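You operate a simulated robot arm through the tools that you are given. There is no shell and no other tool.

The job below is to be done with a simulated robot arm. You get a single attempt, and the scene is never put back.

## Task
Empty the cream pan into the brown bin, the red pan into the yellow bin, and wipe the oil spots.
Fine: the bins on the parts bench; blue pad; pans and pad back; spill none; leave the blue bin. What is to be rubbed or washed off counts as gone when no trace of it is left.
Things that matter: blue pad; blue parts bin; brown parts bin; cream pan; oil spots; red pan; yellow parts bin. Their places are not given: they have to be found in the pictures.

It is judged by the outcome, as a careful person would: the job done as asked, and still so three seconds after it is handed in. It fails if anything else is knocked over, pushed out of place, dropped, spilled or broken.

## Robot
A 7-joint arm with a fingered hand, fixed in place. Base frame: the origin is at the foot of the arm, x ahead of it, y to its left, z up; the work surface is at about z = 0.76. Units: m, rad, N and s.
Its first joint turns from -2.601 to 2.601 rad. Payload 3.5 kg.
The TCP is the grasp point between the finger pads, 0.03 m short of the fingertips. In the tool frame z runs along the fingers and y along their closing line. The gripper opens to 0.104 m. The gripper's body begins 0.035 m behind the TCP. The gripper is a hand of 4 fingers: y runs from the thumb to the fingers, the wrist lies at [-0.015, -0.11, -0.186] in the tool frame, and closing takes about 1.5 s.
Orientation is told as [roll, pitch, yaw] about the base's x, y, z axes, in that order, counted from this pose: with the fingers straight down and the wrist toward the robot, the tool's x, y and z point along [0, 1, 0], [1, 0, 0] and [0, 0, -1] of the base frame.

## Interface
- The arm moves only by the tool nudge_tool. Its argument "series" is a list of rows, each an object of numbers (a shift or turn left out is 0, a gripper value left out holds the last): "x", "y", "z": the shift along the base's x, y, z in m; "rx", "ry", "rz": the turn, a rotation vector about the base's x, y, z in rad; "claw": the finger opening in m, from 0 to 0.104. In form: [{"x": .., "y": .., "z": .., "rx": .., "ry": .., "rz": .., "claw": ..}, ...]. A call has 1 to 20 rows; each row is the pose to reach, as a shift and turn from the pose commanded when the call began. Each row takes 0.2 s and may step no farther than 0.05 m and 0.15 rad from the row before; otherwise, or with a gripper value out of range, the whole call is refused. A pose out of reach is approached as far as the arm can. The call stops where the force on the tool passes 60 N (or 10 N more than at its start, if that is more) or the arm is blocked; 0.2 s more then pass. The fingers move at their own pace (about 0.045 m/s each) and stop on an object; they squeeze with about 30 N. The grip force told is the motor's: it shows also when the fingers shut on nothing. Time passes only in rows, and 0.2 s behind the last, so rows that repeat a pose let the fingers close. The reply holds the time, the measured pose of the TCP, the force on the tool along the base axes, the opening and the grip force, in the units named above and with some noise, with the torque about the TCP (base axes, N m) and any sound that the robot's microphone picked up.
- Cameras (640 x 400 px; columns grow to the right, rows downward): "scene" is fixed at [0.0577, -0.6452, 1.5111]; the picture's right is [0.38, -0.92, 0.00], its down [-0.69, -0.29, -0.66] and it looks along [0.61, 0.26, -0.75] (base axes); focal length 238 px, centre (320, 200). "wrist" rides on the gripper at [0.061, -0.092, -0.13] in the tool frame; the picture's right is [-0.81, 0.28, -0.52], its down [-0.53, -0.71, 0.46] and it looks along [-0.24, 0.64, 0.72] (tool axes); focal length 275 px, centre (320, 200).
- snapshot(camera): a new picture of that camera. It takes no simulated time.
- slide_trunk(by): slides the trunk up (or, below 0, down) by that many m; the arm rides with it, the base frame stays. It gives what a move gives, with no picture.
- grasp_type(shape): the hand has 4 fingers and takes this shape, open, in about a second: jaw (thumb against the fingers, like two jaws); tri (thumb and two fingers); tip (a fingertip pinch); poke (one finger out to press); point (the index stretched); flat (the hand flat); cup (the hand cupped); fist (a fist). The gripper value then closes the fingers along that shape, each until it touches; the sizes above hold for jaw. It gives what a move gives, with no picture.
- pixel_to_xyz(camera, pixels): for up to 12 pixels [column, row] of the newest picture of that camera ("zoom" is the newest enlarged one), the place [x, y, z] in the base frame of the surface seen there, good to about 0.002 m, but the place of the scene camera against the robot may be out by one fixed shift of up to 0.025 m in any direction. It takes no simulated time.
- close_up(camera, box): a new picture of the part [left, top, right, bottom] of that camera's present view, enlarged. It takes no simulated time.
- job_done(): hands the job in; it is judged then, once.

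Unless the task says otherwise, let go and move clear before handing in.

The tools are called after "Call:" as name(argument=value, ...) on one line, values as JSON. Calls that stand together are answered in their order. nudge_tool: Moves the arm, as the interface text tells. Its arguments: {"type":"object","properties":{"series":{"type":"array","items":{"type":"object","properties":{"x":{"type":"number"},"y":{"type":"number"},"z":{"type":"number"},"rx":{"type":"number"},"ry":{"type":"number"},"rz":{"type":"number"},"claw":{"type":"number"}}}}},"required":["series"]} The other tools are called the same way: slide_trunk (by) slides the trunk up or down; grasp_type (shape) gives the hand a shape; snapshot (camera) takes a picture; pixel_to_xyz (camera, pixels) gives the place of the surface under pixels of a picture; close_up (camera, box) takes an enlarged picture of a part of a camera's view; job_done () hands the job in.

At the start:

```text
time: 0.0
tcp_pos: [0.524, -0.213, 1.1414]
tcp_rot: [0.0, -0.001, 0.0]
wrist_force: [-0.5, -0.2, 0.2]
ft_torque: [-0.01, 0.01, -0.02]
grip_width: 0.104
finger_force: 0.1
shape: jaw
trunk travel left (down, up): [-0.6, 0.11]
```

scene: 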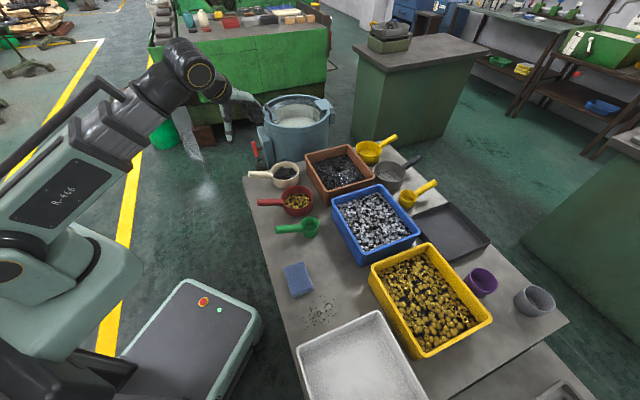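
wrist: 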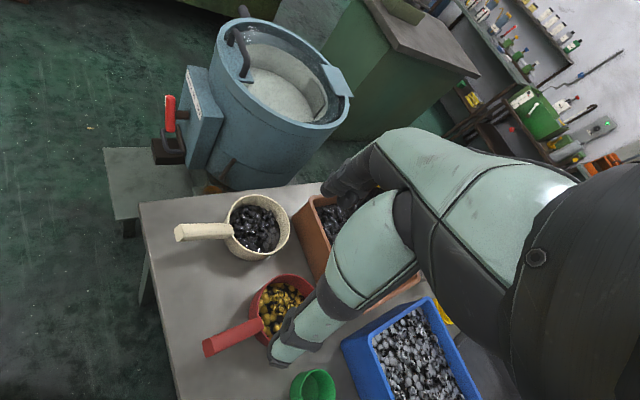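

The scene shows the cream pan near (287,172), the red pan near (297,200), the brown bin (338,170), blue bin (375,222), yellow bin (430,298), blue pad (298,279) and oil spots near (320,312). I'll take enlarged pictures to locate everything.

Call:
close_up(camera="scene", box=[240, 130, 400, 230])

Call:
pixel_to_xyz(camera="scene", pixels=[[252, 174], [268, 174], [287, 174], [262, 202], [280, 203], [298, 202], [298, 279], [320, 312], [338, 170], [375, 222], [430, 298], [270, 240]])

```text
4.00 times, centred on (320, 180) of scene
```

zoom: 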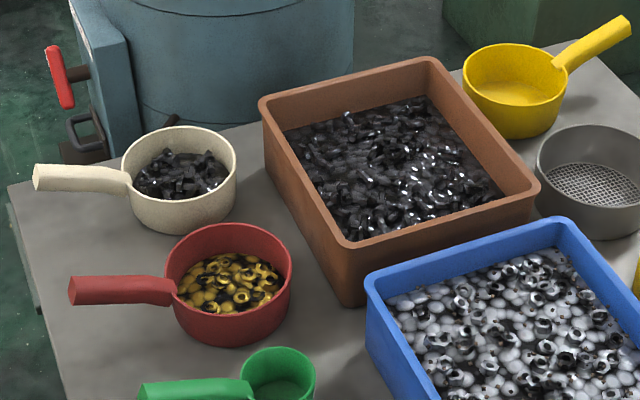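

```text
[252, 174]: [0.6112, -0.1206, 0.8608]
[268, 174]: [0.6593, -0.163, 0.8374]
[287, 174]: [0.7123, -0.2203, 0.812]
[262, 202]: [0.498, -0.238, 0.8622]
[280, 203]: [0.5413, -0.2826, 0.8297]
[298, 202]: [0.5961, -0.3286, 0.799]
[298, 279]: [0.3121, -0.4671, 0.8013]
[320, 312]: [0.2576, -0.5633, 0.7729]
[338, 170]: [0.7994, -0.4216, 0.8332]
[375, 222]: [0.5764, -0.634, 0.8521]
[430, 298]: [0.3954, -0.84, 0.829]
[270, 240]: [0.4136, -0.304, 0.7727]
```

The pans and handles are clear in the zoom: cream handle end at zoom (40,178), red handle end at (75,292). I'll look closer at the lower half of the bench and the wrist view.

Call:
close_up(camera="scene", box=[260, 220, 420, 320])

Call:
close_up(camera="scene", box=[360, 220, 576, 355])

Call:
snapshot(camera="wrist")

```text
4.00 times, centred on (340, 270) of scene
```

zoom: 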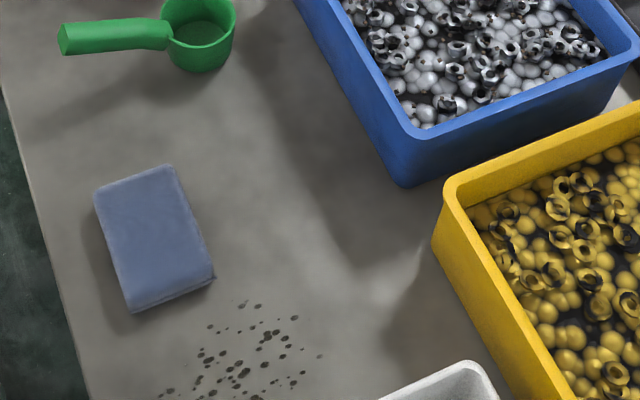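

```text
2.96 times, centred on (468, 288) of scene
```

zoom: 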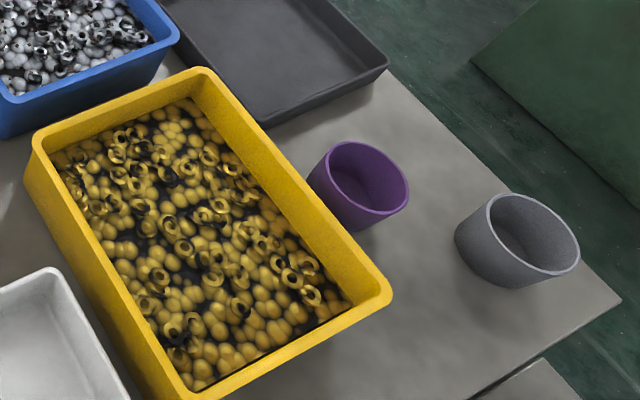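

```text
taken
```

wrist: 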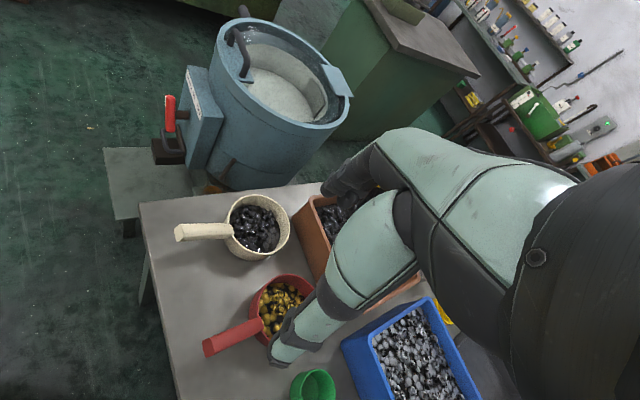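

The wrist picture shows the cream pan (257,228), red pan (280,305) and the bench corner (140,203). I'll get places from both cameras to work out the scene shift.

Call:
pixel_to_xyz(camera="wrist", pixels=[[178, 233], [205, 231], [230, 229], [258, 226], [206, 347], [235, 335], [262, 322], [280, 305], [142, 204], [180, 280], [288, 225], [314, 372]])

Call:
pixel_to_xyz(camera="scene", pixels=[[250, 173], [260, 174], [271, 175], [287, 172], [259, 202], [270, 203], [282, 203], [298, 201], [243, 178], [245, 182], [299, 172], [310, 228]])

Call:
close_up(camera="wrist", box=[130, 170, 330, 295])

```text
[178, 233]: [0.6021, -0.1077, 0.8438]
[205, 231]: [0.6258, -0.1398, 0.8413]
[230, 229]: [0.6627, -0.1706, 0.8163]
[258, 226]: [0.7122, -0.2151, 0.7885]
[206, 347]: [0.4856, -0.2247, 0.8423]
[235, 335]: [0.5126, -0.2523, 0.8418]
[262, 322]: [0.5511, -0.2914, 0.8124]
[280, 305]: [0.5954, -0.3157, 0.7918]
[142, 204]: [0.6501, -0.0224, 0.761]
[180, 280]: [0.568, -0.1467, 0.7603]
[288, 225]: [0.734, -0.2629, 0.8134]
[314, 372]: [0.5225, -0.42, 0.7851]
```

```text
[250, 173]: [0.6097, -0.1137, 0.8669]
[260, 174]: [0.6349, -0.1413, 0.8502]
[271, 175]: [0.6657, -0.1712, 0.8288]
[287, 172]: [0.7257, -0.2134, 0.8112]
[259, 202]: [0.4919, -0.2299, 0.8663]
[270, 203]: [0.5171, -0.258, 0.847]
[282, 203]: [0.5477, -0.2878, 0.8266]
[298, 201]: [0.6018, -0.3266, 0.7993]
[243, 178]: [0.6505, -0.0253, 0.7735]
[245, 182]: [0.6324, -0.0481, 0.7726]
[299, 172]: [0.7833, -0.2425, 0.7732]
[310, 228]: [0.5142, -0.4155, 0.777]
```

```text
3.20 times, centred on (230, 232) of wrist
```

zoom: 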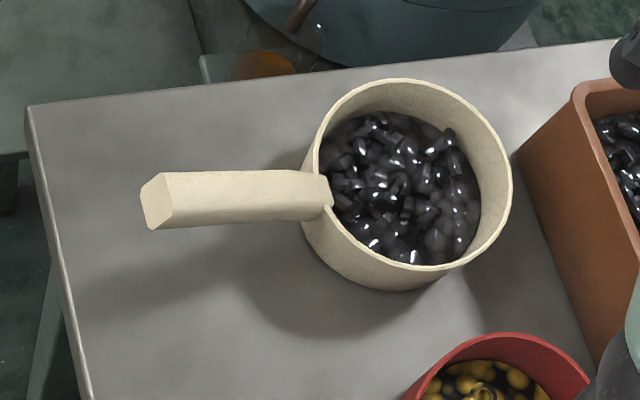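

The scene camera reads about 0.0125 m too high (bench 0.773 versus 0.760). I'll measure the cream pan's handle and rim in this zoom.

Call:
pixel_to_xyz(camera="zoom", pixels=[[146, 188], [172, 176], [176, 226], [230, 173], [232, 219], [290, 174], [292, 217], [325, 190], [312, 160], [400, 80], [510, 190], [420, 266]])

Call:
pixel_to_xyz(camera="zoom", pixels=[[152, 220], [230, 195], [300, 195], [30, 106], [400, 190], [450, 190], [380, 240], [330, 275], [400, 285], [520, 160], [540, 300], [590, 90]])

```text
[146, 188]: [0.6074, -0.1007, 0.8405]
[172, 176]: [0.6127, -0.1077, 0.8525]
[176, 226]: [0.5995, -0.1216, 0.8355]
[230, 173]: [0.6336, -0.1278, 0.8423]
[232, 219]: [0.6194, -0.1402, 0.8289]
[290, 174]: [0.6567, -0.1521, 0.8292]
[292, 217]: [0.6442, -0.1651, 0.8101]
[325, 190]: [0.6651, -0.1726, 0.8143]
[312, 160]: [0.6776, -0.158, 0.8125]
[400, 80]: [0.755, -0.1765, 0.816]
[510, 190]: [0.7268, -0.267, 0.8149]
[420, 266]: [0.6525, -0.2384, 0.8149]
```

```text
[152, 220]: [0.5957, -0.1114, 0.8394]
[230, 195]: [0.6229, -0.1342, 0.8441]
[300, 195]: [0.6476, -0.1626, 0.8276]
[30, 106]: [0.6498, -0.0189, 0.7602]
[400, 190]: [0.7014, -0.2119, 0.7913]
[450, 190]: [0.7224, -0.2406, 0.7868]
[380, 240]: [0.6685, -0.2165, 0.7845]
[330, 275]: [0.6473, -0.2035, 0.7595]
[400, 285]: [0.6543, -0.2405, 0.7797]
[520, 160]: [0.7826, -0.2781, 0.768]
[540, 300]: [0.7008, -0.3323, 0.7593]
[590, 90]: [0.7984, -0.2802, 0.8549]
```

Cream pan: centre about (0.705,-0.211), rim z 0.8145, handle running to about (0.603,-0.108,0.848). I'll now measure the bins, red pan, pad and spots in the scene view, and the red pan in the wrist view.

Call:
snapshot(camera="scene")

Call:
pixel_to_xyz(camera="scene", pixels=[[305.5, 156], [347, 145.5], [374, 176], [327, 190], [242.5, 177], [286, 162], [298, 175], [289, 186], [272, 172], [320, 158], [355, 160], [340, 175]])

Call:
pixel_to_xyz(camera="scene", pixels=[[371, 266], [428, 244], [491, 320], [413, 357], [296, 187], [311, 197], [303, 212], [284, 200], [285, 269], [301, 262], [313, 290], [293, 297]])

Call:
close_up(camera="wrist", box=[190, 250, 350, 350])

```text
taken
```

scene: 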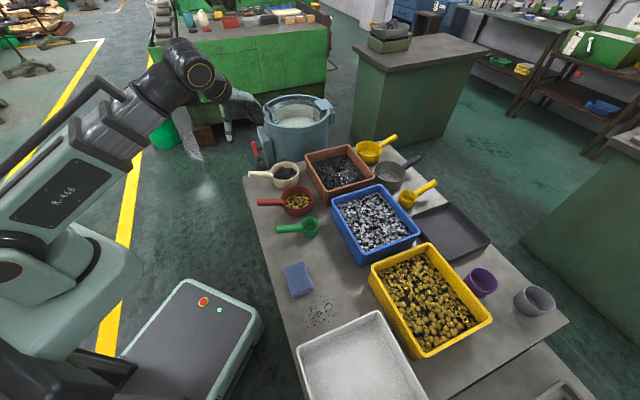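

```text
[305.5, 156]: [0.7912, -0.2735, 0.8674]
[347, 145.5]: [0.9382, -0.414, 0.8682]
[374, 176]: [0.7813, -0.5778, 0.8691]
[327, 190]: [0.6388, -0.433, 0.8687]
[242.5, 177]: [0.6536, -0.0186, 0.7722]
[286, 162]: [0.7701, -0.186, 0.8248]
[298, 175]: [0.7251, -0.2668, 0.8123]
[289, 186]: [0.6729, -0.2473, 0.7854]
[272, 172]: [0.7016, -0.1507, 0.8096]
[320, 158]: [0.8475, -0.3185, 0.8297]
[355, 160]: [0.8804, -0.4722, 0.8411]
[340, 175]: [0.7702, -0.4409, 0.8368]
```

```text
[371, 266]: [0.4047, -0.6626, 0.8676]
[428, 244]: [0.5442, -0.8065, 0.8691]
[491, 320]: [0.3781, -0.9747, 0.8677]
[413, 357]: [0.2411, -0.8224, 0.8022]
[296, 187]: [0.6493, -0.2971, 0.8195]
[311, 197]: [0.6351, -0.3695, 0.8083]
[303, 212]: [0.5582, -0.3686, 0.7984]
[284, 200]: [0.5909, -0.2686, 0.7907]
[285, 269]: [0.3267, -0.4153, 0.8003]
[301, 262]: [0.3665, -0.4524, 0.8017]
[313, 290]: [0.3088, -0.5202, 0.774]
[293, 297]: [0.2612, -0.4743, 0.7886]
```

```text
4.00 times, centred on (270, 300) of wrist
```

zoom: 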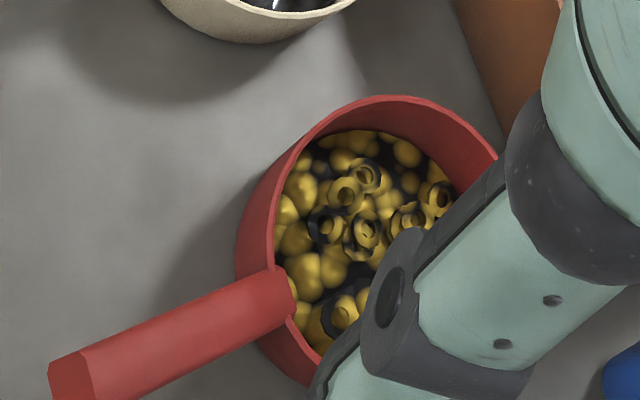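

Scene offset is about (+0.004, 0, +0.0125). Brown bin centre is about (0.783,-0.425), yellow about (0.387,-0.819), rims near z 0.856. Before touching anything I'll test in the air whether the hand can yaw 45° to line up with the handles.

Call:
nudge_tool(series=[{"rz": 0.13}, {"rz": 0.26}, {"rz": 0.39}, {"rz": 0.52}, {"rz": 0.65}, {"rz": 0.785}, {"rz": 0.785}])

```text
time: 1.6
tcp_pos: [0.5239, -0.214, 1.1416]
tcp_rot: [0.0, 0.0, 0.787]
wrist_force: [-0.4, 0.8, 0.6]
ft_torque: [0.02, 0.0, 0.03]
grip_width: 0.1037
finger_force: 0.0
shape: jaw
trunk travel left (down, up): [-0.6, 0.11]
```

Yaw of 45° works. Next I'll tilt the fingers toward the direction of the pans (about the closing line) to test the "fingers along the handle" pose.

Call:
nudge_tool(series=[{"rx": -0.099, "ry": -0.099}, {"rx": -0.198, "ry": -0.198}, {"rx": -0.297, "ry": -0.297}, {"rx": -0.396, "ry": -0.396}, {"rx": -0.495, "ry": -0.495}, {"rx": -0.594, "ry": -0.594}, {"rx": -0.693, "ry": -0.693}, {"rx": -0.792, "ry": -0.792}, {"rx": -0.863, "ry": -0.863}, {"rx": -0.863, "ry": -0.863}])

Call:
snapshot(camera="scene")

Call:
snapshot(camera="wrist")

```text
time: 3.8
tcp_pos: [0.5773, -0.2467, 1.1629]
tcp_rot: [-1.224, -0.001, 0.786]
wrist_force: [0.1, -0.1, -0.3]
ft_torque: [-0.02, 0.0, -0.03]
grip_width: 0.1036
finger_force: 0.1
shape: jaw
out of reach, approached as far as the arm can: row 6, 7, 8, 9, 10
trunk travel left (down, up): [-0.6, 0.11]
```

```text
taken
```

scene: 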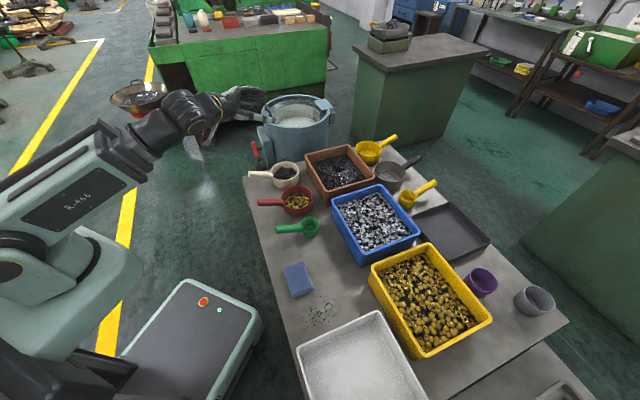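

```text
taken
```

wrist: 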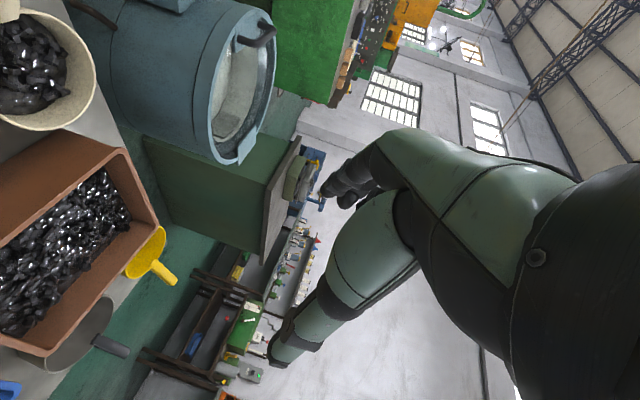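

The orientation was reached (−1.224, 0, 0.786), only the position was out of reach because the wrist came too near the robot. I'll shift outward to a place like the brown bin pour pose and then test the roll.

Call:
nudge_tool(series=[{"x": 0.03, "y": -0.03, "z": -0.02}, {"x": 0.06, "y": -0.06, "z": -0.04}, {"x": 0.09, "y": -0.09, "z": -0.06}, {"x": 0.12, "y": -0.12, "z": -0.08}, {"x": 0.15, "y": -0.13, "z": -0.1}, {"x": 0.166, "y": -0.13, "z": -0.12}, {"x": 0.166, "y": -0.13, "z": -0.12}])

```text
time: 5.4
tcp_pos: [0.7423, -0.3795, 1.0422]
tcp_rot: [-1.221, -0.002, 0.786]
wrist_force: [0.0, -0.1, 0.0]
ft_torque: [-0.01, 0.0, 0.01]
grip_width: 0.104
finger_force: 0.1
shape: jaw
trunk travel left (down, up): [-0.6, 0.11]
```

The arm is now at (0.742,-0.380,1.042) with that orientation. I'll test the pouring roll about the tool's long axis.

Call:
nudge_tool(series=[{"rx": -0.0931, "ry": 0.0931, "rz": 0.0476}, {"rx": -0.1862, "ry": 0.1862, "rz": 0.0952}, {"rx": -0.2793, "ry": 0.2793, "rz": 0.1428}, {"rx": -0.3724, "ry": 0.3724, "rz": 0.1904}, {"rx": -0.4655, "ry": 0.4655, "rz": 0.238}, {"rx": -0.5586, "ry": 0.5586, "rz": 0.2856}, {"rx": -0.6517, "ry": 0.6517, "rz": 0.3332}, {"rx": -0.7448, "ry": 0.7448, "rz": 0.3808}, {"rx": -0.8379, "ry": 0.8379, "rz": 0.4284}, {"rx": -0.931, "ry": 0.931, "rz": 0.476}, {"rx": -1.0241, "ry": 1.0241, "rz": 0.5236}, {"rx": -1.1172, "ry": 1.1172, "rz": 0.5712}, {"rx": -1.2103, "ry": 1.2103, "rz": 0.6188}, {"rx": -1.3034, "ry": 1.3034, "rz": 0.6664}, {"rx": -1.3965, "ry": 1.3965, "rz": 0.714}, {"rx": -1.3965, "ry": 1.3965, "rz": 0.714}])

Call:
snapshot(camera="scene")

```text
time: 8.8
tcp_pos: [0.743, -0.3783, 1.0414]
tcp_rot: [0.954, 0.947, -2.884]
wrist_force: [-0.1, 1.1, 0.0]
ft_torque: [-0.04, -0.03, 0.01]
grip_width: 0.104
finger_force: 0.1
shape: jaw
trunk travel left (down, up): [-0.6, 0.11]
```

```text
taken
```

scene: 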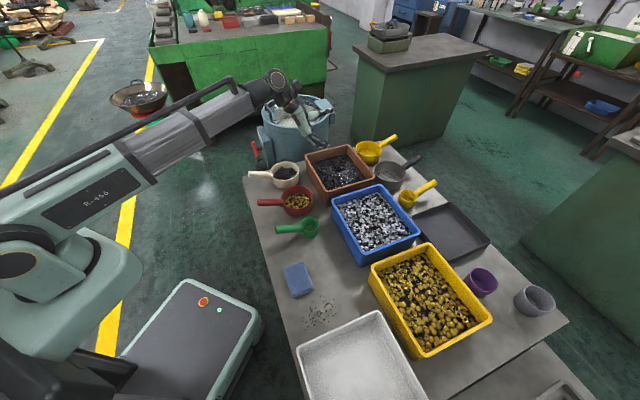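

The full 120° roll (2.1 rad) is reachable, so pouring about the handle axis is possible. I'll look closely at the hand to see how the fingers are laid out.

Call:
close_up(camera="scene", box=[240, 60, 352, 130])

Call:
snapshot(camera="wrist")

```text
5.71 times, centred on (296, 95) of scene
```

zoom: 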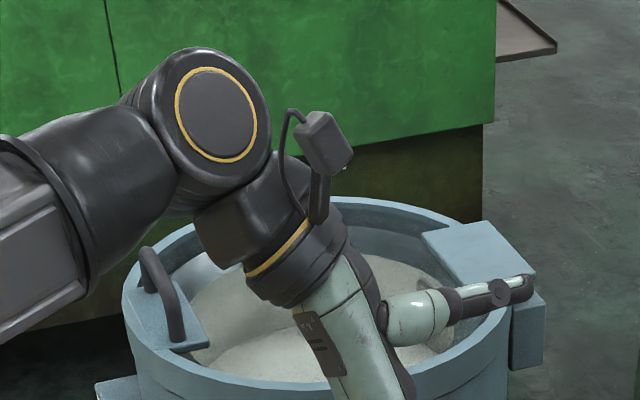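

```text
taken
```

wrist: 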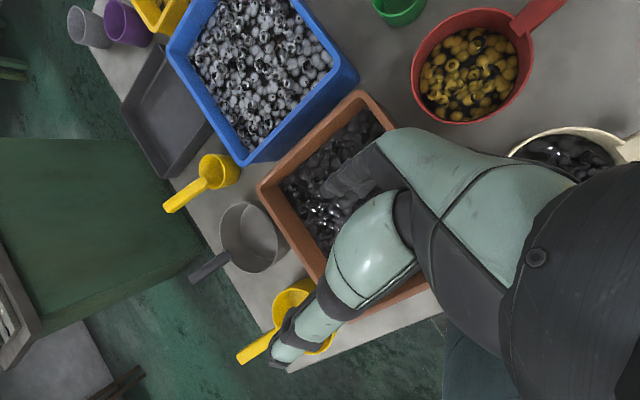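

The thumb points to the right in that zoom; the other fingers are cut off below. I'll widen the view.

Call:
close_up(camera="scene", box=[256, 80, 384, 160])

```text
5.00 times, centred on (320, 120) of scene
```

zoom: 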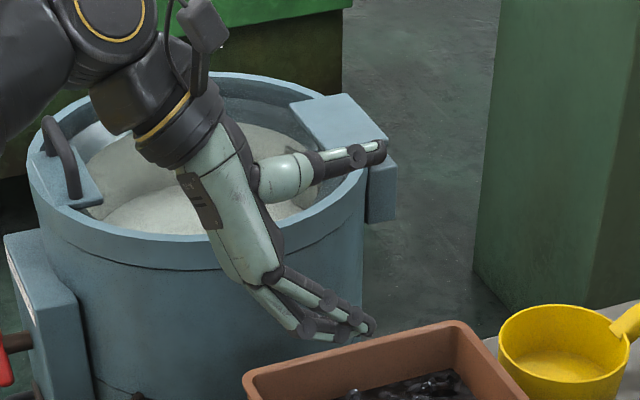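

The hand has a thumb opposite three fingers. Holding the handle with the wrist on the far-left side would keep the wrist at a comfortable radius, so I'll test continuing the roll to 180°.

Call:
nudge_tool(series=[{"rx": -0.0931, "ry": 0.0931, "rz": 0.0476}, {"rx": -0.1862, "ry": 0.1862, "rz": 0.0952}, {"rx": -0.2793, "ry": 0.2793, "rz": 0.1428}, {"rx": -0.3724, "ry": 0.3724, "rz": 0.1904}, {"rx": -0.4655, "ry": 0.4655, "rz": 0.238}, {"rx": -0.5586, "ry": 0.5586, "rz": 0.2856}, {"rx": -0.6517, "ry": 0.6517, "rz": 0.3332}, {"rx": -0.6923, "ry": 0.6923, "rz": 0.3539}, {"rx": -0.6923, "ry": 0.6923, "rz": 0.3539}])

Call:
snapshot(camera="scene")

```text
time: 10.8
tcp_pos: [0.7185, -0.3654, 0.9229]
tcp_rot: [1.388, 0.045, -2.355]
wrist_force: [0.0, 1.0, 0.0]
ft_torque: [0.0, -0.02, 0.0]
grip_width: 0.1038
finger_force: 0.1
shape: jaw
out of reach, approached as far as the arm can: row 2, 3, 4, 5, 6, 7, 8, 9
trunk travel left (down, up): [-0.6, 0.11]
```

```text
taken
```

scene: 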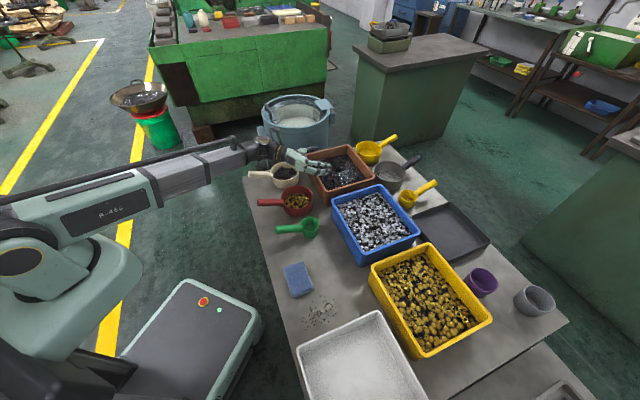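

Orientation with the wrist on the left is nearly reached but TCP sank to z 0.923 (no contact force). I'll raise the trunk for clearance, and check where the blue drum and its lever are before working near the cream handle.

Call:
slide_trunk(by=0.11)

Call:
pixel_to_xyz(camera="scene", pixels=[[262, 110], [262, 140], [295, 118], [330, 105], [254, 148], [256, 158], [300, 140], [258, 130], [270, 100]])

Call:
snapshot(camera="wrist")

```text
time: 12.2
tcp_pos: [0.718, -0.3649, 1.0338]
tcp_rot: [1.385, 0.047, -2.355]
wrist_force: [-0.2, 0.3, -0.1]
ft_torque: [0.03, 0.01, 0.0]
grip_width: 0.1037
finger_force: 0.1
shape: jaw
trunk travel left (down, up): [-0.71, 0.0]
```

```text
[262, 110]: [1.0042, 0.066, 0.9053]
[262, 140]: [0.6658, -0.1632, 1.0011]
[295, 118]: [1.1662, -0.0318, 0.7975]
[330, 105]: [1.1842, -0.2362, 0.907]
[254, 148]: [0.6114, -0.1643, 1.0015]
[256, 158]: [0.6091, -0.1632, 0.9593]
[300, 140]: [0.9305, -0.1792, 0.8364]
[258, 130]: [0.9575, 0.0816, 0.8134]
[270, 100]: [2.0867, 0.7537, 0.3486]
```

```text
taken
```

wrist: 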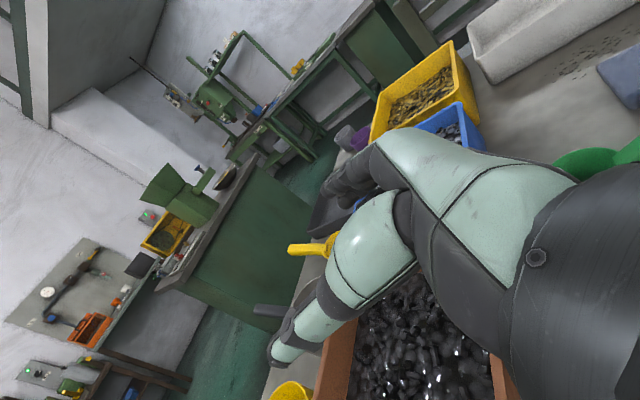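

Everything is clear of the drum (x > 0.93). I'll move to a spot behind and above the cream handle while trimming the finger slope to 20°.

Call:
nudge_tool(series=[{"x": -0.02, "y": 0.037, "rx": 0.03, "ry": 0.03}, {"x": -0.04, "y": 0.074, "rx": 0.06, "ry": 0.06}, {"x": -0.06, "y": 0.111, "rx": 0.09, "ry": 0.09}, {"x": -0.08, "y": 0.148, "rx": 0.117, "ry": 0.117}, {"x": -0.1, "y": 0.185, "rx": 0.117, "ry": 0.117}, {"x": -0.12, "y": 0.222, "rx": 0.117, "ry": 0.117}, {"x": -0.14, "y": 0.259, "rx": 0.117, "ry": 0.117}, {"x": -0.158, "y": 0.295, "rx": 0.117, "ry": 0.117}, {"x": -0.158, "y": 0.295, "rx": 0.117, "ry": 0.117}])

Call:
snapshot(camera="scene")

Call:
snapshot(camera="wrist")

```text
time: 14.2
tcp_pos: [0.5609, -0.0689, 1.0358]
tcp_rot: [1.222, 0.047, -2.363]
wrist_force: [0.5, -0.4, 0.6]
ft_torque: [-0.01, 0.0, 0.04]
grip_width: 0.104
finger_force: 0.1
shape: jaw
out of reach, approached as far as the arm can: row 1, 2, 3, 4, 5, 6, 7
trunk travel left (down, up): [-0.71, 0.0]
```

```text
taken
```

scene: 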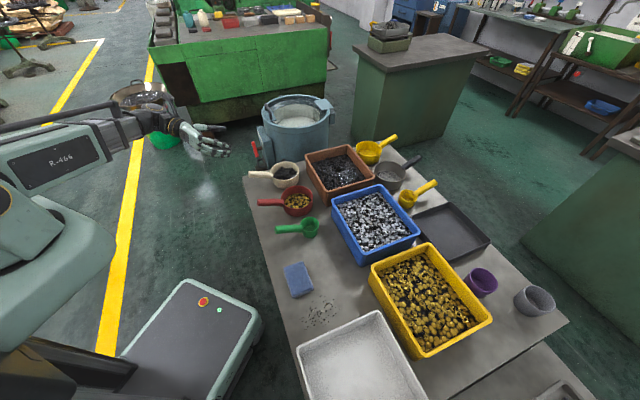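

```text
taken
```

wrist: 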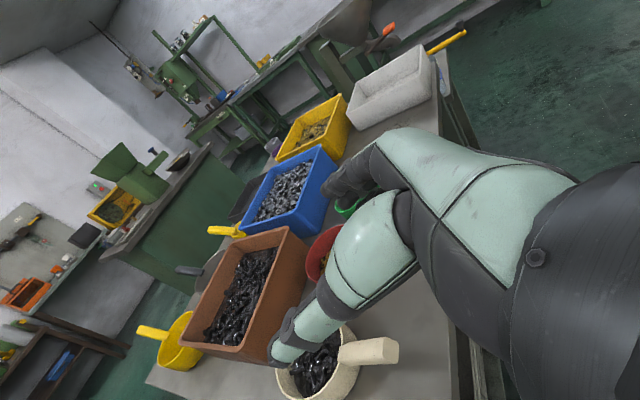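

Pose reached at (0.561,-0.069,1.036) with the fingers aimed down the cream handle (370,352 in the wrist view). I'll fix the small pitch error and descend to the pre-grasp height.

Call:
nudge_tool(series=[{"z": -0.04, "rx": -0.016, "ry": 0.016}, {"z": -0.08, "rx": -0.033, "ry": 0.033}, {"z": -0.12, "rx": -0.033, "ry": 0.033}, {"z": -0.15, "rx": -0.033, "ry": 0.033}, {"x": -0.002, "y": 0.003, "z": -0.168, "rx": -0.033, "ry": 0.033}, {"x": -0.002, "y": 0.003, "z": -0.168, "rx": -0.033, "ry": 0.033}])

Call:
snapshot(camera="scene")

Call:
snapshot(camera="wrist")

```text
time: 15.6
tcp_pos: [0.5567, -0.0683, 0.8674]
tcp_rot: [1.222, 0.0, -2.364]
wrist_force: [0.2, 0.0, -0.1]
ft_torque: [0.05, -0.01, -0.04]
grip_width: 0.1039
finger_force: 0.0
shape: jaw
trunk travel left (down, up): [-0.71, 0.0]
```

```text
taken
```

scene: 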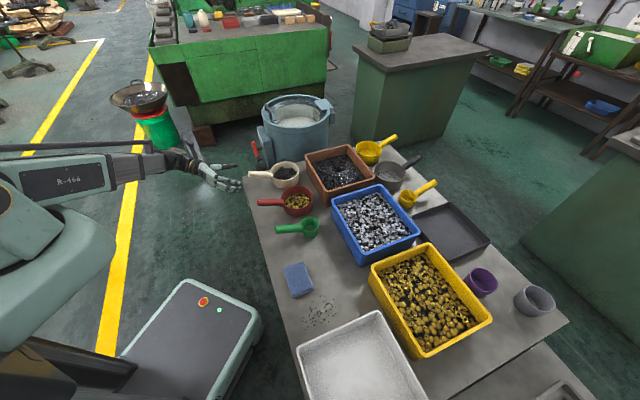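

```text
taken
```

wrist: 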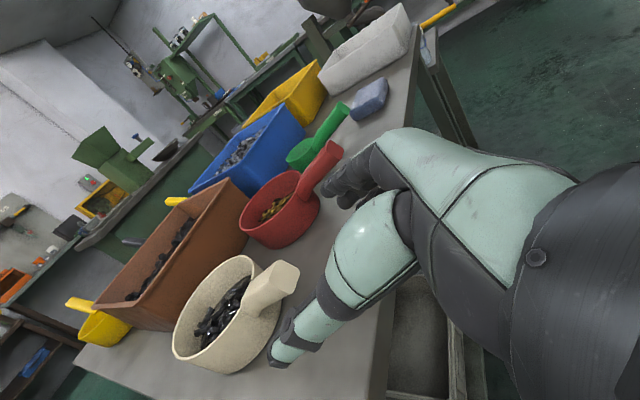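

The handle end face is at about (283,281) in the wrist view, close to the line along which the fingers will advance. I'll zoom in and measure it.

Call:
close_up(camera="wrist", box=[160, 220, 320, 320])

```text
4.00 times, centred on (240, 270) of wrist
```

zoom: 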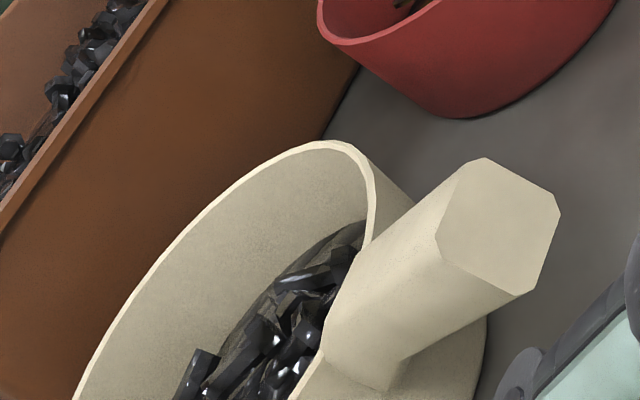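

Call:
pixel_to_xyz(camera="zoom", pixels=[[485, 160], [440, 228], [455, 262], [515, 292], [557, 215], [545, 192], [498, 226], [400, 230], [400, 290], [350, 300], [420, 345], [340, 340]])

```text
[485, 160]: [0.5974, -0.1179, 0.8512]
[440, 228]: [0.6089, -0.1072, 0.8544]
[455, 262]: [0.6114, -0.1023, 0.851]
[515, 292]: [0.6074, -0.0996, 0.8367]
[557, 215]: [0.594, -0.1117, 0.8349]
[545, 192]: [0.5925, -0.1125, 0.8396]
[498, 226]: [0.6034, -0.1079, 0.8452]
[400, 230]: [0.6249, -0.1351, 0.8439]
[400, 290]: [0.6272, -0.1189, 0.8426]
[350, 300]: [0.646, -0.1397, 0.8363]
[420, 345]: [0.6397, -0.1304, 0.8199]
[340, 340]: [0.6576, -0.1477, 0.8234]
```

Handle end face centre is (0.603,-0.108,0.8445), about 0.021 wide and sloping 20°. I'll align laterally and advance so the TCP sits about 28 mm along the handle.

Call:
nudge_tool(series=[{"x": 0.0053, "y": 0.002, "z": -0.0016}, {"x": 0.025, "y": -0.018, "z": -0.012}, {"x": 0.045, "y": -0.038, "z": -0.022}, {"x": 0.0646, "y": -0.0583, "z": -0.0324}, {"x": 0.0646, "y": -0.0583, "z": -0.0324}])

Call:
snapshot(camera="wrist")

Call:
close_up(camera="scene", box=[192, 130, 352, 230])

```text
time: 16.8
tcp_pos: [0.6239, -0.1253, 0.8336]
tcp_rot: [1.221, 0.001, -2.361]
wrist_force: [0.0, 0.5, 0.1]
ft_torque: [0.0, 0.02, 0.0]
grip_width: 0.1038
finger_force: 0.0
shape: jaw
trunk travel left (down, up): [-0.71, 0.0]
```

```text
taken
```

wrist: 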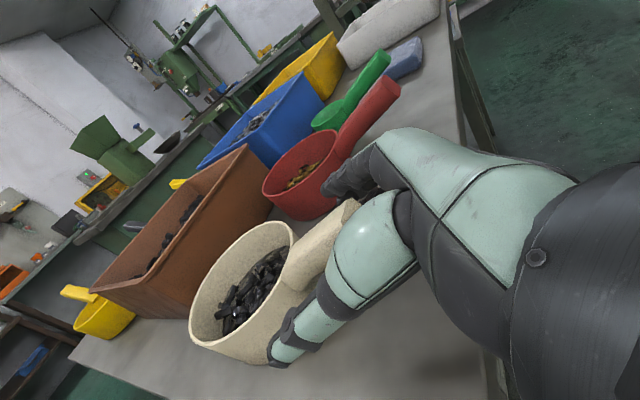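

```text
4.00 times, centred on (272, 180) of scene
```

zoom: 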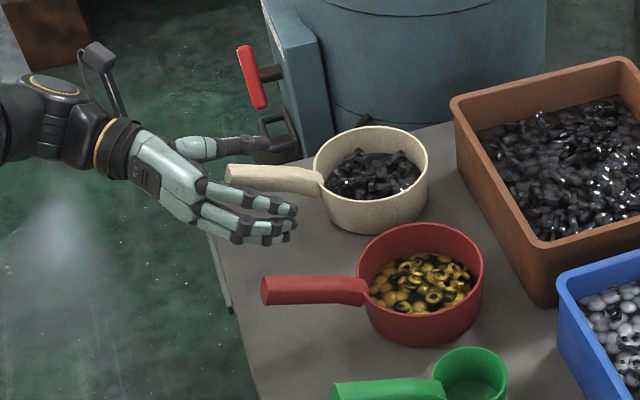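

The handle lies between thumb and fingers. I'll shift ~2 mm to centre and close partially to 0.035 to check centring.

Call:
nudge_tool(series=[{"x": -0.002, "y": -0.002, "z": 0.0, "claw": 0.04}, {"x": -0.002, "y": -0.002, "claw": 0.04}, {"x": -0.002, "y": -0.002, "claw": 0.04}, {"x": -0.002, "y": -0.002, "claw": 0.04}, {"x": -0.002, "y": -0.002, "claw": 0.04}, {"x": -0.002, "y": -0.002, "claw": 0.04}])

Call:
close_up(camera="wrist", box=[200, 140, 440, 290])

Call:
close_up(camera="scene", box=[216, 145, 312, 205])

```text
time: 18.2
tcp_pos: [0.6212, -0.1276, 0.8344]
tcp_rot: [1.221, 0.002, -2.364]
wrist_force: [0.1, 0.3, 0.2]
ft_torque: [-0.03, 0.0, 0.02]
grip_width: 0.0405
finger_force: 0.0
shape: jaw
trunk travel left (down, up): [-0.71, 0.0]
```

```text
2.67 times, centred on (320, 215) of wrist
```

zoom: 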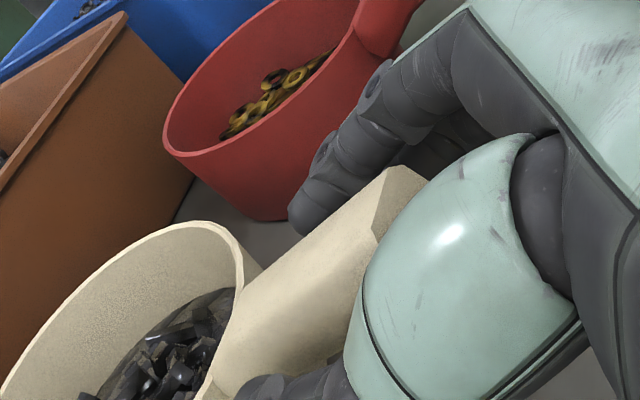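

```text
6.67 times, centred on (264, 175) of scene
```

zoom: 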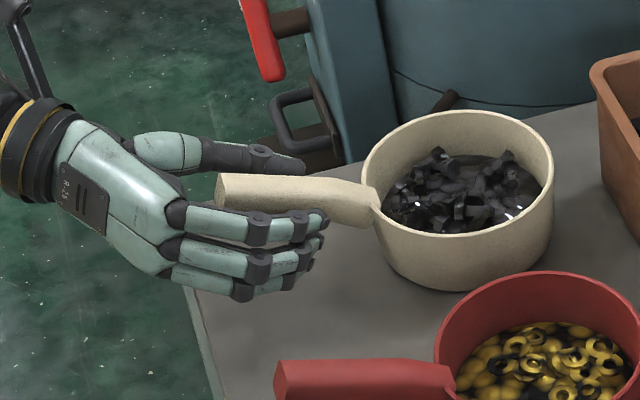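

The fingers straddle the handle evenly. I'll close fully on it now.

Call:
nudge_tool(series=[{"claw": 0.0}, {"claw": 0.0}, {"claw": 0.0}, {"claw": 0.0}, {"claw": 0.0}, {"claw": 0.0}])

Call:
close_up(camera="wrist", box=[200, 140, 440, 290])

Call:
close_up(camera="scene", box=[216, 145, 312, 205])

```text
time: 19.6
tcp_pos: [0.6218, -0.1268, 0.8327]
tcp_rot: [1.222, -0.001, -2.363]
wrist_force: [0.2, 0.8, -1.1]
ft_torque: [-0.01, 0.0, -0.01]
grip_width: 0.0161
finger_force: 29.8
shape: jaw
trunk travel left (down, up): [-0.71, 0.0]
```

```text
2.67 times, centred on (320, 215) of wrist
```

zoom: 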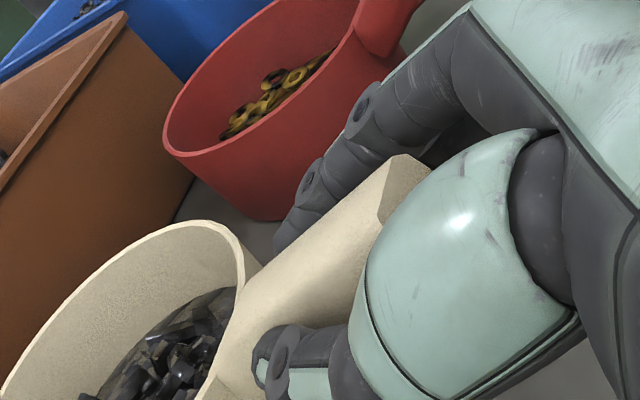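

```text
6.67 times, centred on (264, 175) of scene
```

zoom: 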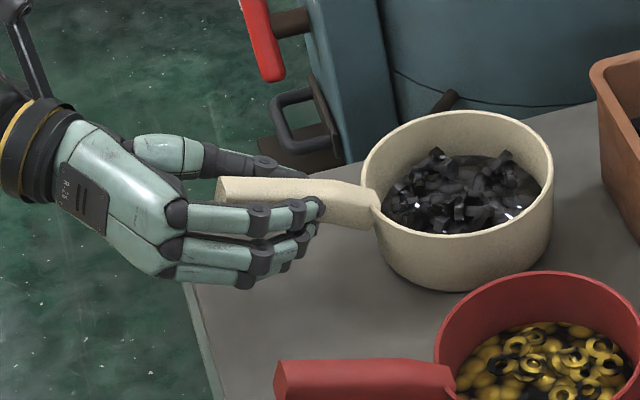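

The grip holds (0.016 m, 29.8 N) and the pan has not shifted. I'll lift a centimetre slowly and check whether the pan stays level.

Call:
nudge_tool(series=[{"z": 0.003}, {"z": 0.006}, {"z": 0.009}, {"z": 0.012}, {"z": 0.015}, {"z": 0.015}])

Call:
close_up(camera="wrist", box=[120, 140, 440, 340])

Call:
close_up(camera="scene", box=[216, 145, 312, 205])

```text
time: 21.0
tcp_pos: [0.6214, -0.1253, 0.8494]
tcp_rot: [1.221, 0.0, -2.363]
wrist_force: [-0.2, 0.4, -1.9]
ft_torque: [0.13, 0.12, -0.03]
grip_width: 0.0161
finger_force: 29.7
shape: jaw
trunk travel left (down, up): [-0.71, 0.0]
```

```text
2.00 times, centred on (280, 240) of wrist
```

zoom: 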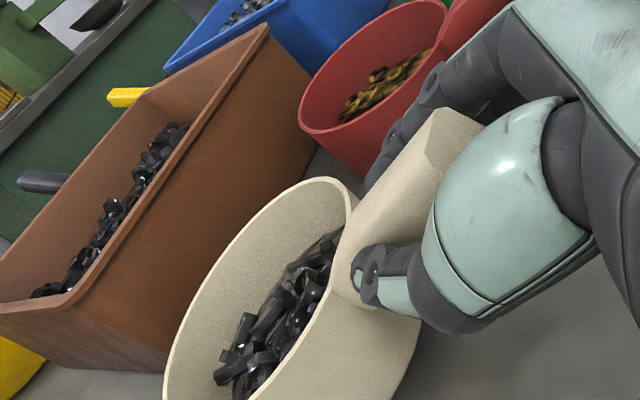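

```text
6.67 times, centred on (264, 175) of scene
```

zoom: 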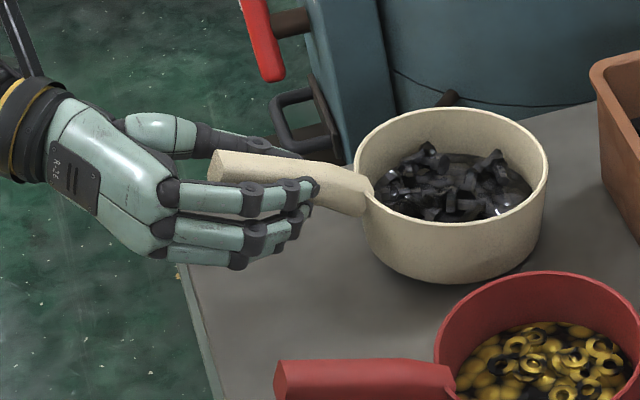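

The pan seems to be rising with the hand (force −1.9 N, torque ~0.18 Nm). I'll check that the rim is level.

Call:
pixel_to_xyz(camera="zoom", pixels=[[362, 140], [450, 109], [545, 180], [530, 215], [363, 200], [470, 262], [225, 165], [300, 170]])

Call:
close_up(camera="wrist", box=[120, 200, 360, 350])

```text
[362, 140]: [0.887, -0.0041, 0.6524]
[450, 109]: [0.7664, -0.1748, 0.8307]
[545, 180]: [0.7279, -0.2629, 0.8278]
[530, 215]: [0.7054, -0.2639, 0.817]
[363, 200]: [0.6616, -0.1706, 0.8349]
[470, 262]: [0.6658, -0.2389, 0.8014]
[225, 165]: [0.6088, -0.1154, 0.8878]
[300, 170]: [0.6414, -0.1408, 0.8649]
```

```text
2.67 times, centred on (240, 275) of wrist
```

zoom: 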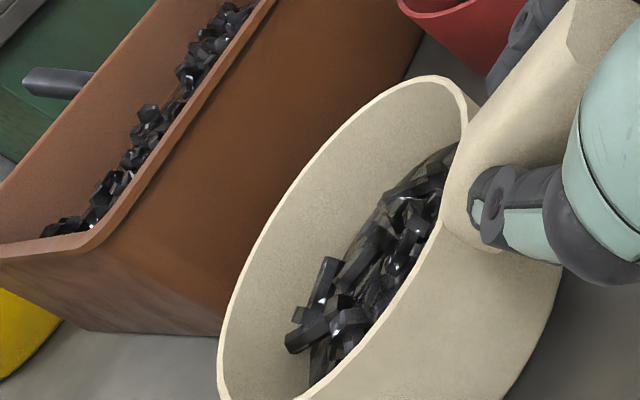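

The far rim only rose ~3 mm while the handle rose ~20 mm: the pan is pivoting in the pinch, so gripping with a horizontal closing line is too weak. I'll set it back down and regrip with the thumb on top and the fingers beneath.

Call:
nudge_tool(series=[{"z": -0.004}, {"z": -0.008}, {"z": -0.012}, {"z": -0.0155}, {"z": -0.0155}, {"z": -0.0155}])

Call:
close_up(camera="scene", box=[216, 145, 312, 205])

```text
time: 22.4
tcp_pos: [0.621, -0.1272, 0.8337]
tcp_rot: [1.221, -0.001, -2.362]
wrist_force: [-1.1, 1.2, 2.0]
ft_torque: [-0.01, -0.05, 0.03]
grip_width: 0.0161
finger_force: 29.8
shape: jaw
trunk travel left (down, up): [-0.71, 0.0]
```

```text
6.67 times, centred on (264, 175) of scene
```

zoom: 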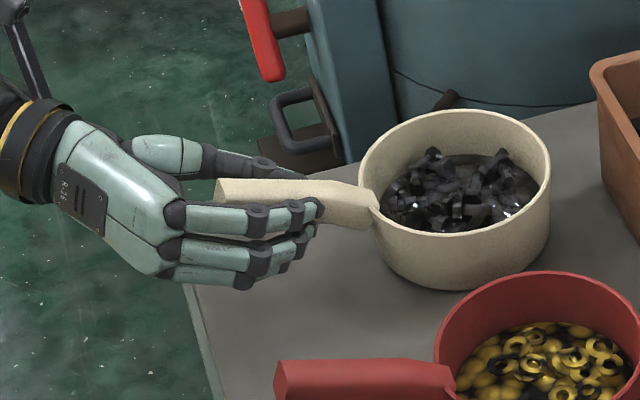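

The pan is resting again in practically the same spot. I'll open and back straight off along the handle.

Call:
nudge_tool(series=[{"claw": 0.08}, {"claw": 0.08}, {"claw": 0.08}, {"claw": 0.08}, {"x": -0.02, "y": 0.02, "z": 0.0104}, {"x": -0.04, "y": 0.04, "z": 0.0208}, {"x": -0.06, "y": 0.06, "z": 0.0312}, {"x": -0.075, "y": 0.075, "z": 0.05}, {"x": -0.075, "y": 0.075, "z": 0.09}, {"x": -0.075, "y": 0.075, "z": 0.09}])

```text
time: 24.6
tcp_pos: [0.543, -0.0494, 0.925]
tcp_rot: [1.22, 0.0, -2.364]
wrist_force: [0.5, 0.3, -0.3]
ft_torque: [0.0, 0.01, 0.02]
grip_width: 0.0797
finger_force: 0.1
shape: jaw
trunk travel left (down, up): [-0.71, 0.0]
```

Clear of the pan. Now I'll roll the hand 60° about its long axis so the thumb is above and the fingers below.

Call:
nudge_tool(series=[{"rx": 0.0863, "ry": -0.0877, "rz": -0.0448}, {"rx": 0.1725, "ry": -0.1754, "rz": -0.0895}, {"rx": 0.2588, "ry": -0.2631, "rz": -0.1343}, {"rx": 0.345, "ry": -0.3508, "rz": -0.179}, {"rx": 0.4313, "ry": -0.4384, "rz": -0.2238}, {"rx": 0.5175, "ry": -0.5261, "rz": -0.2685}, {"rx": 0.6038, "ry": -0.6138, "rz": -0.3133}, {"rx": 0.69, "ry": -0.7015, "rz": -0.358}, {"rx": 0.69, "ry": -0.7015, "rz": -0.358}])

Call:
snapshot(camera="wrist")

Call:
close_up(camera="scene", box=[160, 120, 320, 220])

```text
time: 26.6
tcp_pos: [0.5467, -0.0524, 0.9226]
tcp_rot: [0.944, 0.953, -2.897]
wrist_force: [0.0, 1.2, 1.5]
ft_torque: [-0.02, 0.02, 0.0]
grip_width: 0.0798
finger_force: 0.1
shape: jaw
trunk travel left (down, up): [-0.71, 0.0]
```

```text
taken
```

wrist: 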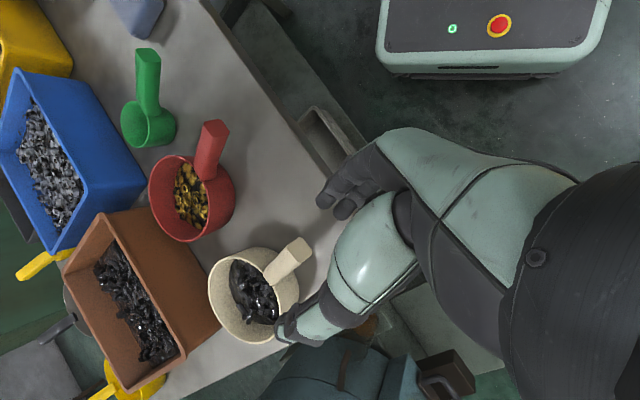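

```text
4.00 times, centred on (240, 170) of scene
```

zoom: 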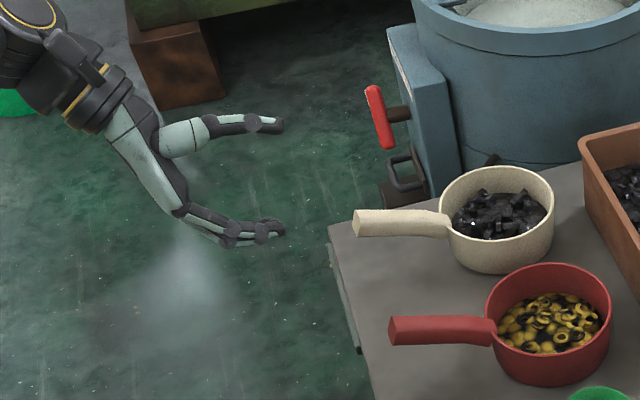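

The hand now has thumb on top, closing line about 35° off vertical. I'll line up behind the handle, narrow the opening to 0.07, and check before advancing.

Call:
nudge_tool(series=[{"x": 0.008, "y": -0.008, "z": -0.03, "claw": 0.07}, {"x": 0.0164, "y": -0.0154, "z": -0.0577, "claw": 0.07}, {"x": 0.0164, "y": -0.0154, "z": -0.0577, "claw": 0.07}, {"x": 0.0164, "y": -0.0154, "z": -0.0577, "claw": 0.07}])

Call:
close_up(camera="wrist", box=[200, 160, 440, 310])

Call:
close_up(camera="scene", box=[200, 140, 312, 210])

```text
time: 27.6
tcp_pos: [0.5599, -0.0675, 0.8661]
tcp_rot: [0.945, 0.951, -2.895]
wrist_force: [-0.5, -0.5, -0.3]
ft_torque: [-0.01, -0.01, -0.02]
grip_width: 0.0701
finger_force: 0.0
shape: jaw
trunk travel left (down, up): [-0.71, 0.0]
```

```text
2.67 times, centred on (320, 235) of wrist
```

zoom: 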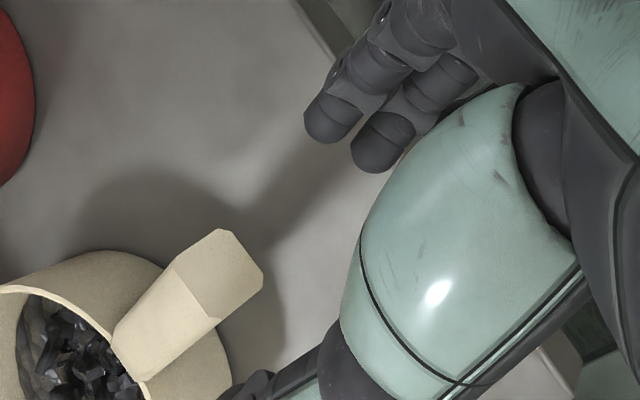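

```text
5.71 times, centred on (256, 175) of scene
```

zoom: 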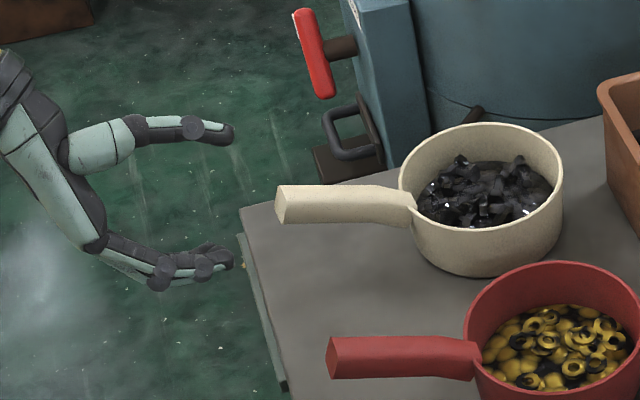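

The handle end face is at zoom (222,270). I'll measure it again to confirm its position before advancing.

Call:
pixel_to_xyz(camera="scene", pixels=[[250, 173], [260, 174]])

Call:
close_up(camera="wrist", box=[220, 220, 316, 280])

```text
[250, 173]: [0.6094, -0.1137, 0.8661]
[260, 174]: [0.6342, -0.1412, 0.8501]
```

```text
6.67 times, centred on (268, 250) of wrist
```

zoom: 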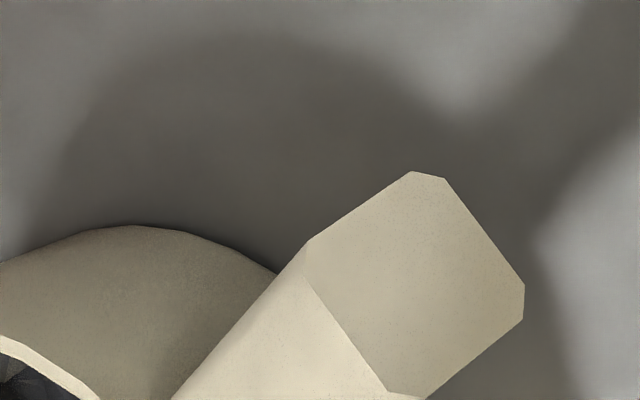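

Call:
pixel_to_xyz(camera="zoom", pixels=[[428, 180], [310, 250], [400, 390], [520, 305], [415, 280], [308, 270], [440, 380], [300, 330]])

```text
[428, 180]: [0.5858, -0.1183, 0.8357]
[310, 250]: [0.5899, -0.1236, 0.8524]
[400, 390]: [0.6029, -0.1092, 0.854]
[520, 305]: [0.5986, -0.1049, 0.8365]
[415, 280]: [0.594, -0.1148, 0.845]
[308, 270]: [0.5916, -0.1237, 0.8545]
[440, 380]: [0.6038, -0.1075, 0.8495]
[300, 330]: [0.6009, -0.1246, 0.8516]
```

The handle end is now at (0.594,-0.1145,0.845): the pan yawed about 4° when it was pinched earlier (I'll restore that on return). I'll turn the hand to match and advance with the corrected line.

Call:
nudge_tool(series=[{"x": -0.005, "y": -0.005, "z": -0.001, "rz": 0.04}, {"x": -0.01, "y": -0.01, "z": -0.002, "rz": 0.077}, {"x": 0.01, "y": -0.028, "z": -0.012, "rz": 0.077}, {"x": 0.031, "y": -0.046, "z": -0.022, "rz": 0.077}, {"x": 0.0536, "y": -0.0655, "z": -0.0326, "rz": 0.077}, {"x": 0.0536, "y": -0.0655, "z": -0.0326, "rz": 0.077}])

Call:
close_up(camera="wrist", box=[200, 160, 440, 310])

Call:
close_up(camera="scene", box=[200, 140, 312, 210])

```text
time: 29.0
tcp_pos: [0.6168, -0.1315, 0.8334]
tcp_rot: [0.944, 0.953, -2.819]
wrist_force: [0.6, -0.2, -0.3]
ft_torque: [0.0, -0.03, -0.01]
grip_width: 0.0704
finger_force: 0.0
shape: jaw
trunk travel left (down, up): [-0.71, 0.0]
```

```text
2.67 times, centred on (320, 235) of wrist
```

zoom: 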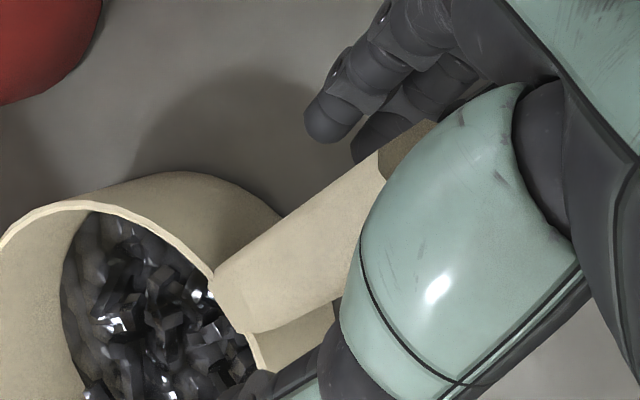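

```text
5.71 times, centred on (256, 175) of scene
```

zoom: 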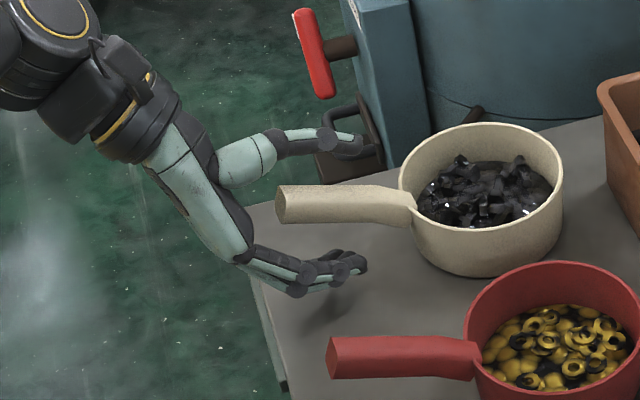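

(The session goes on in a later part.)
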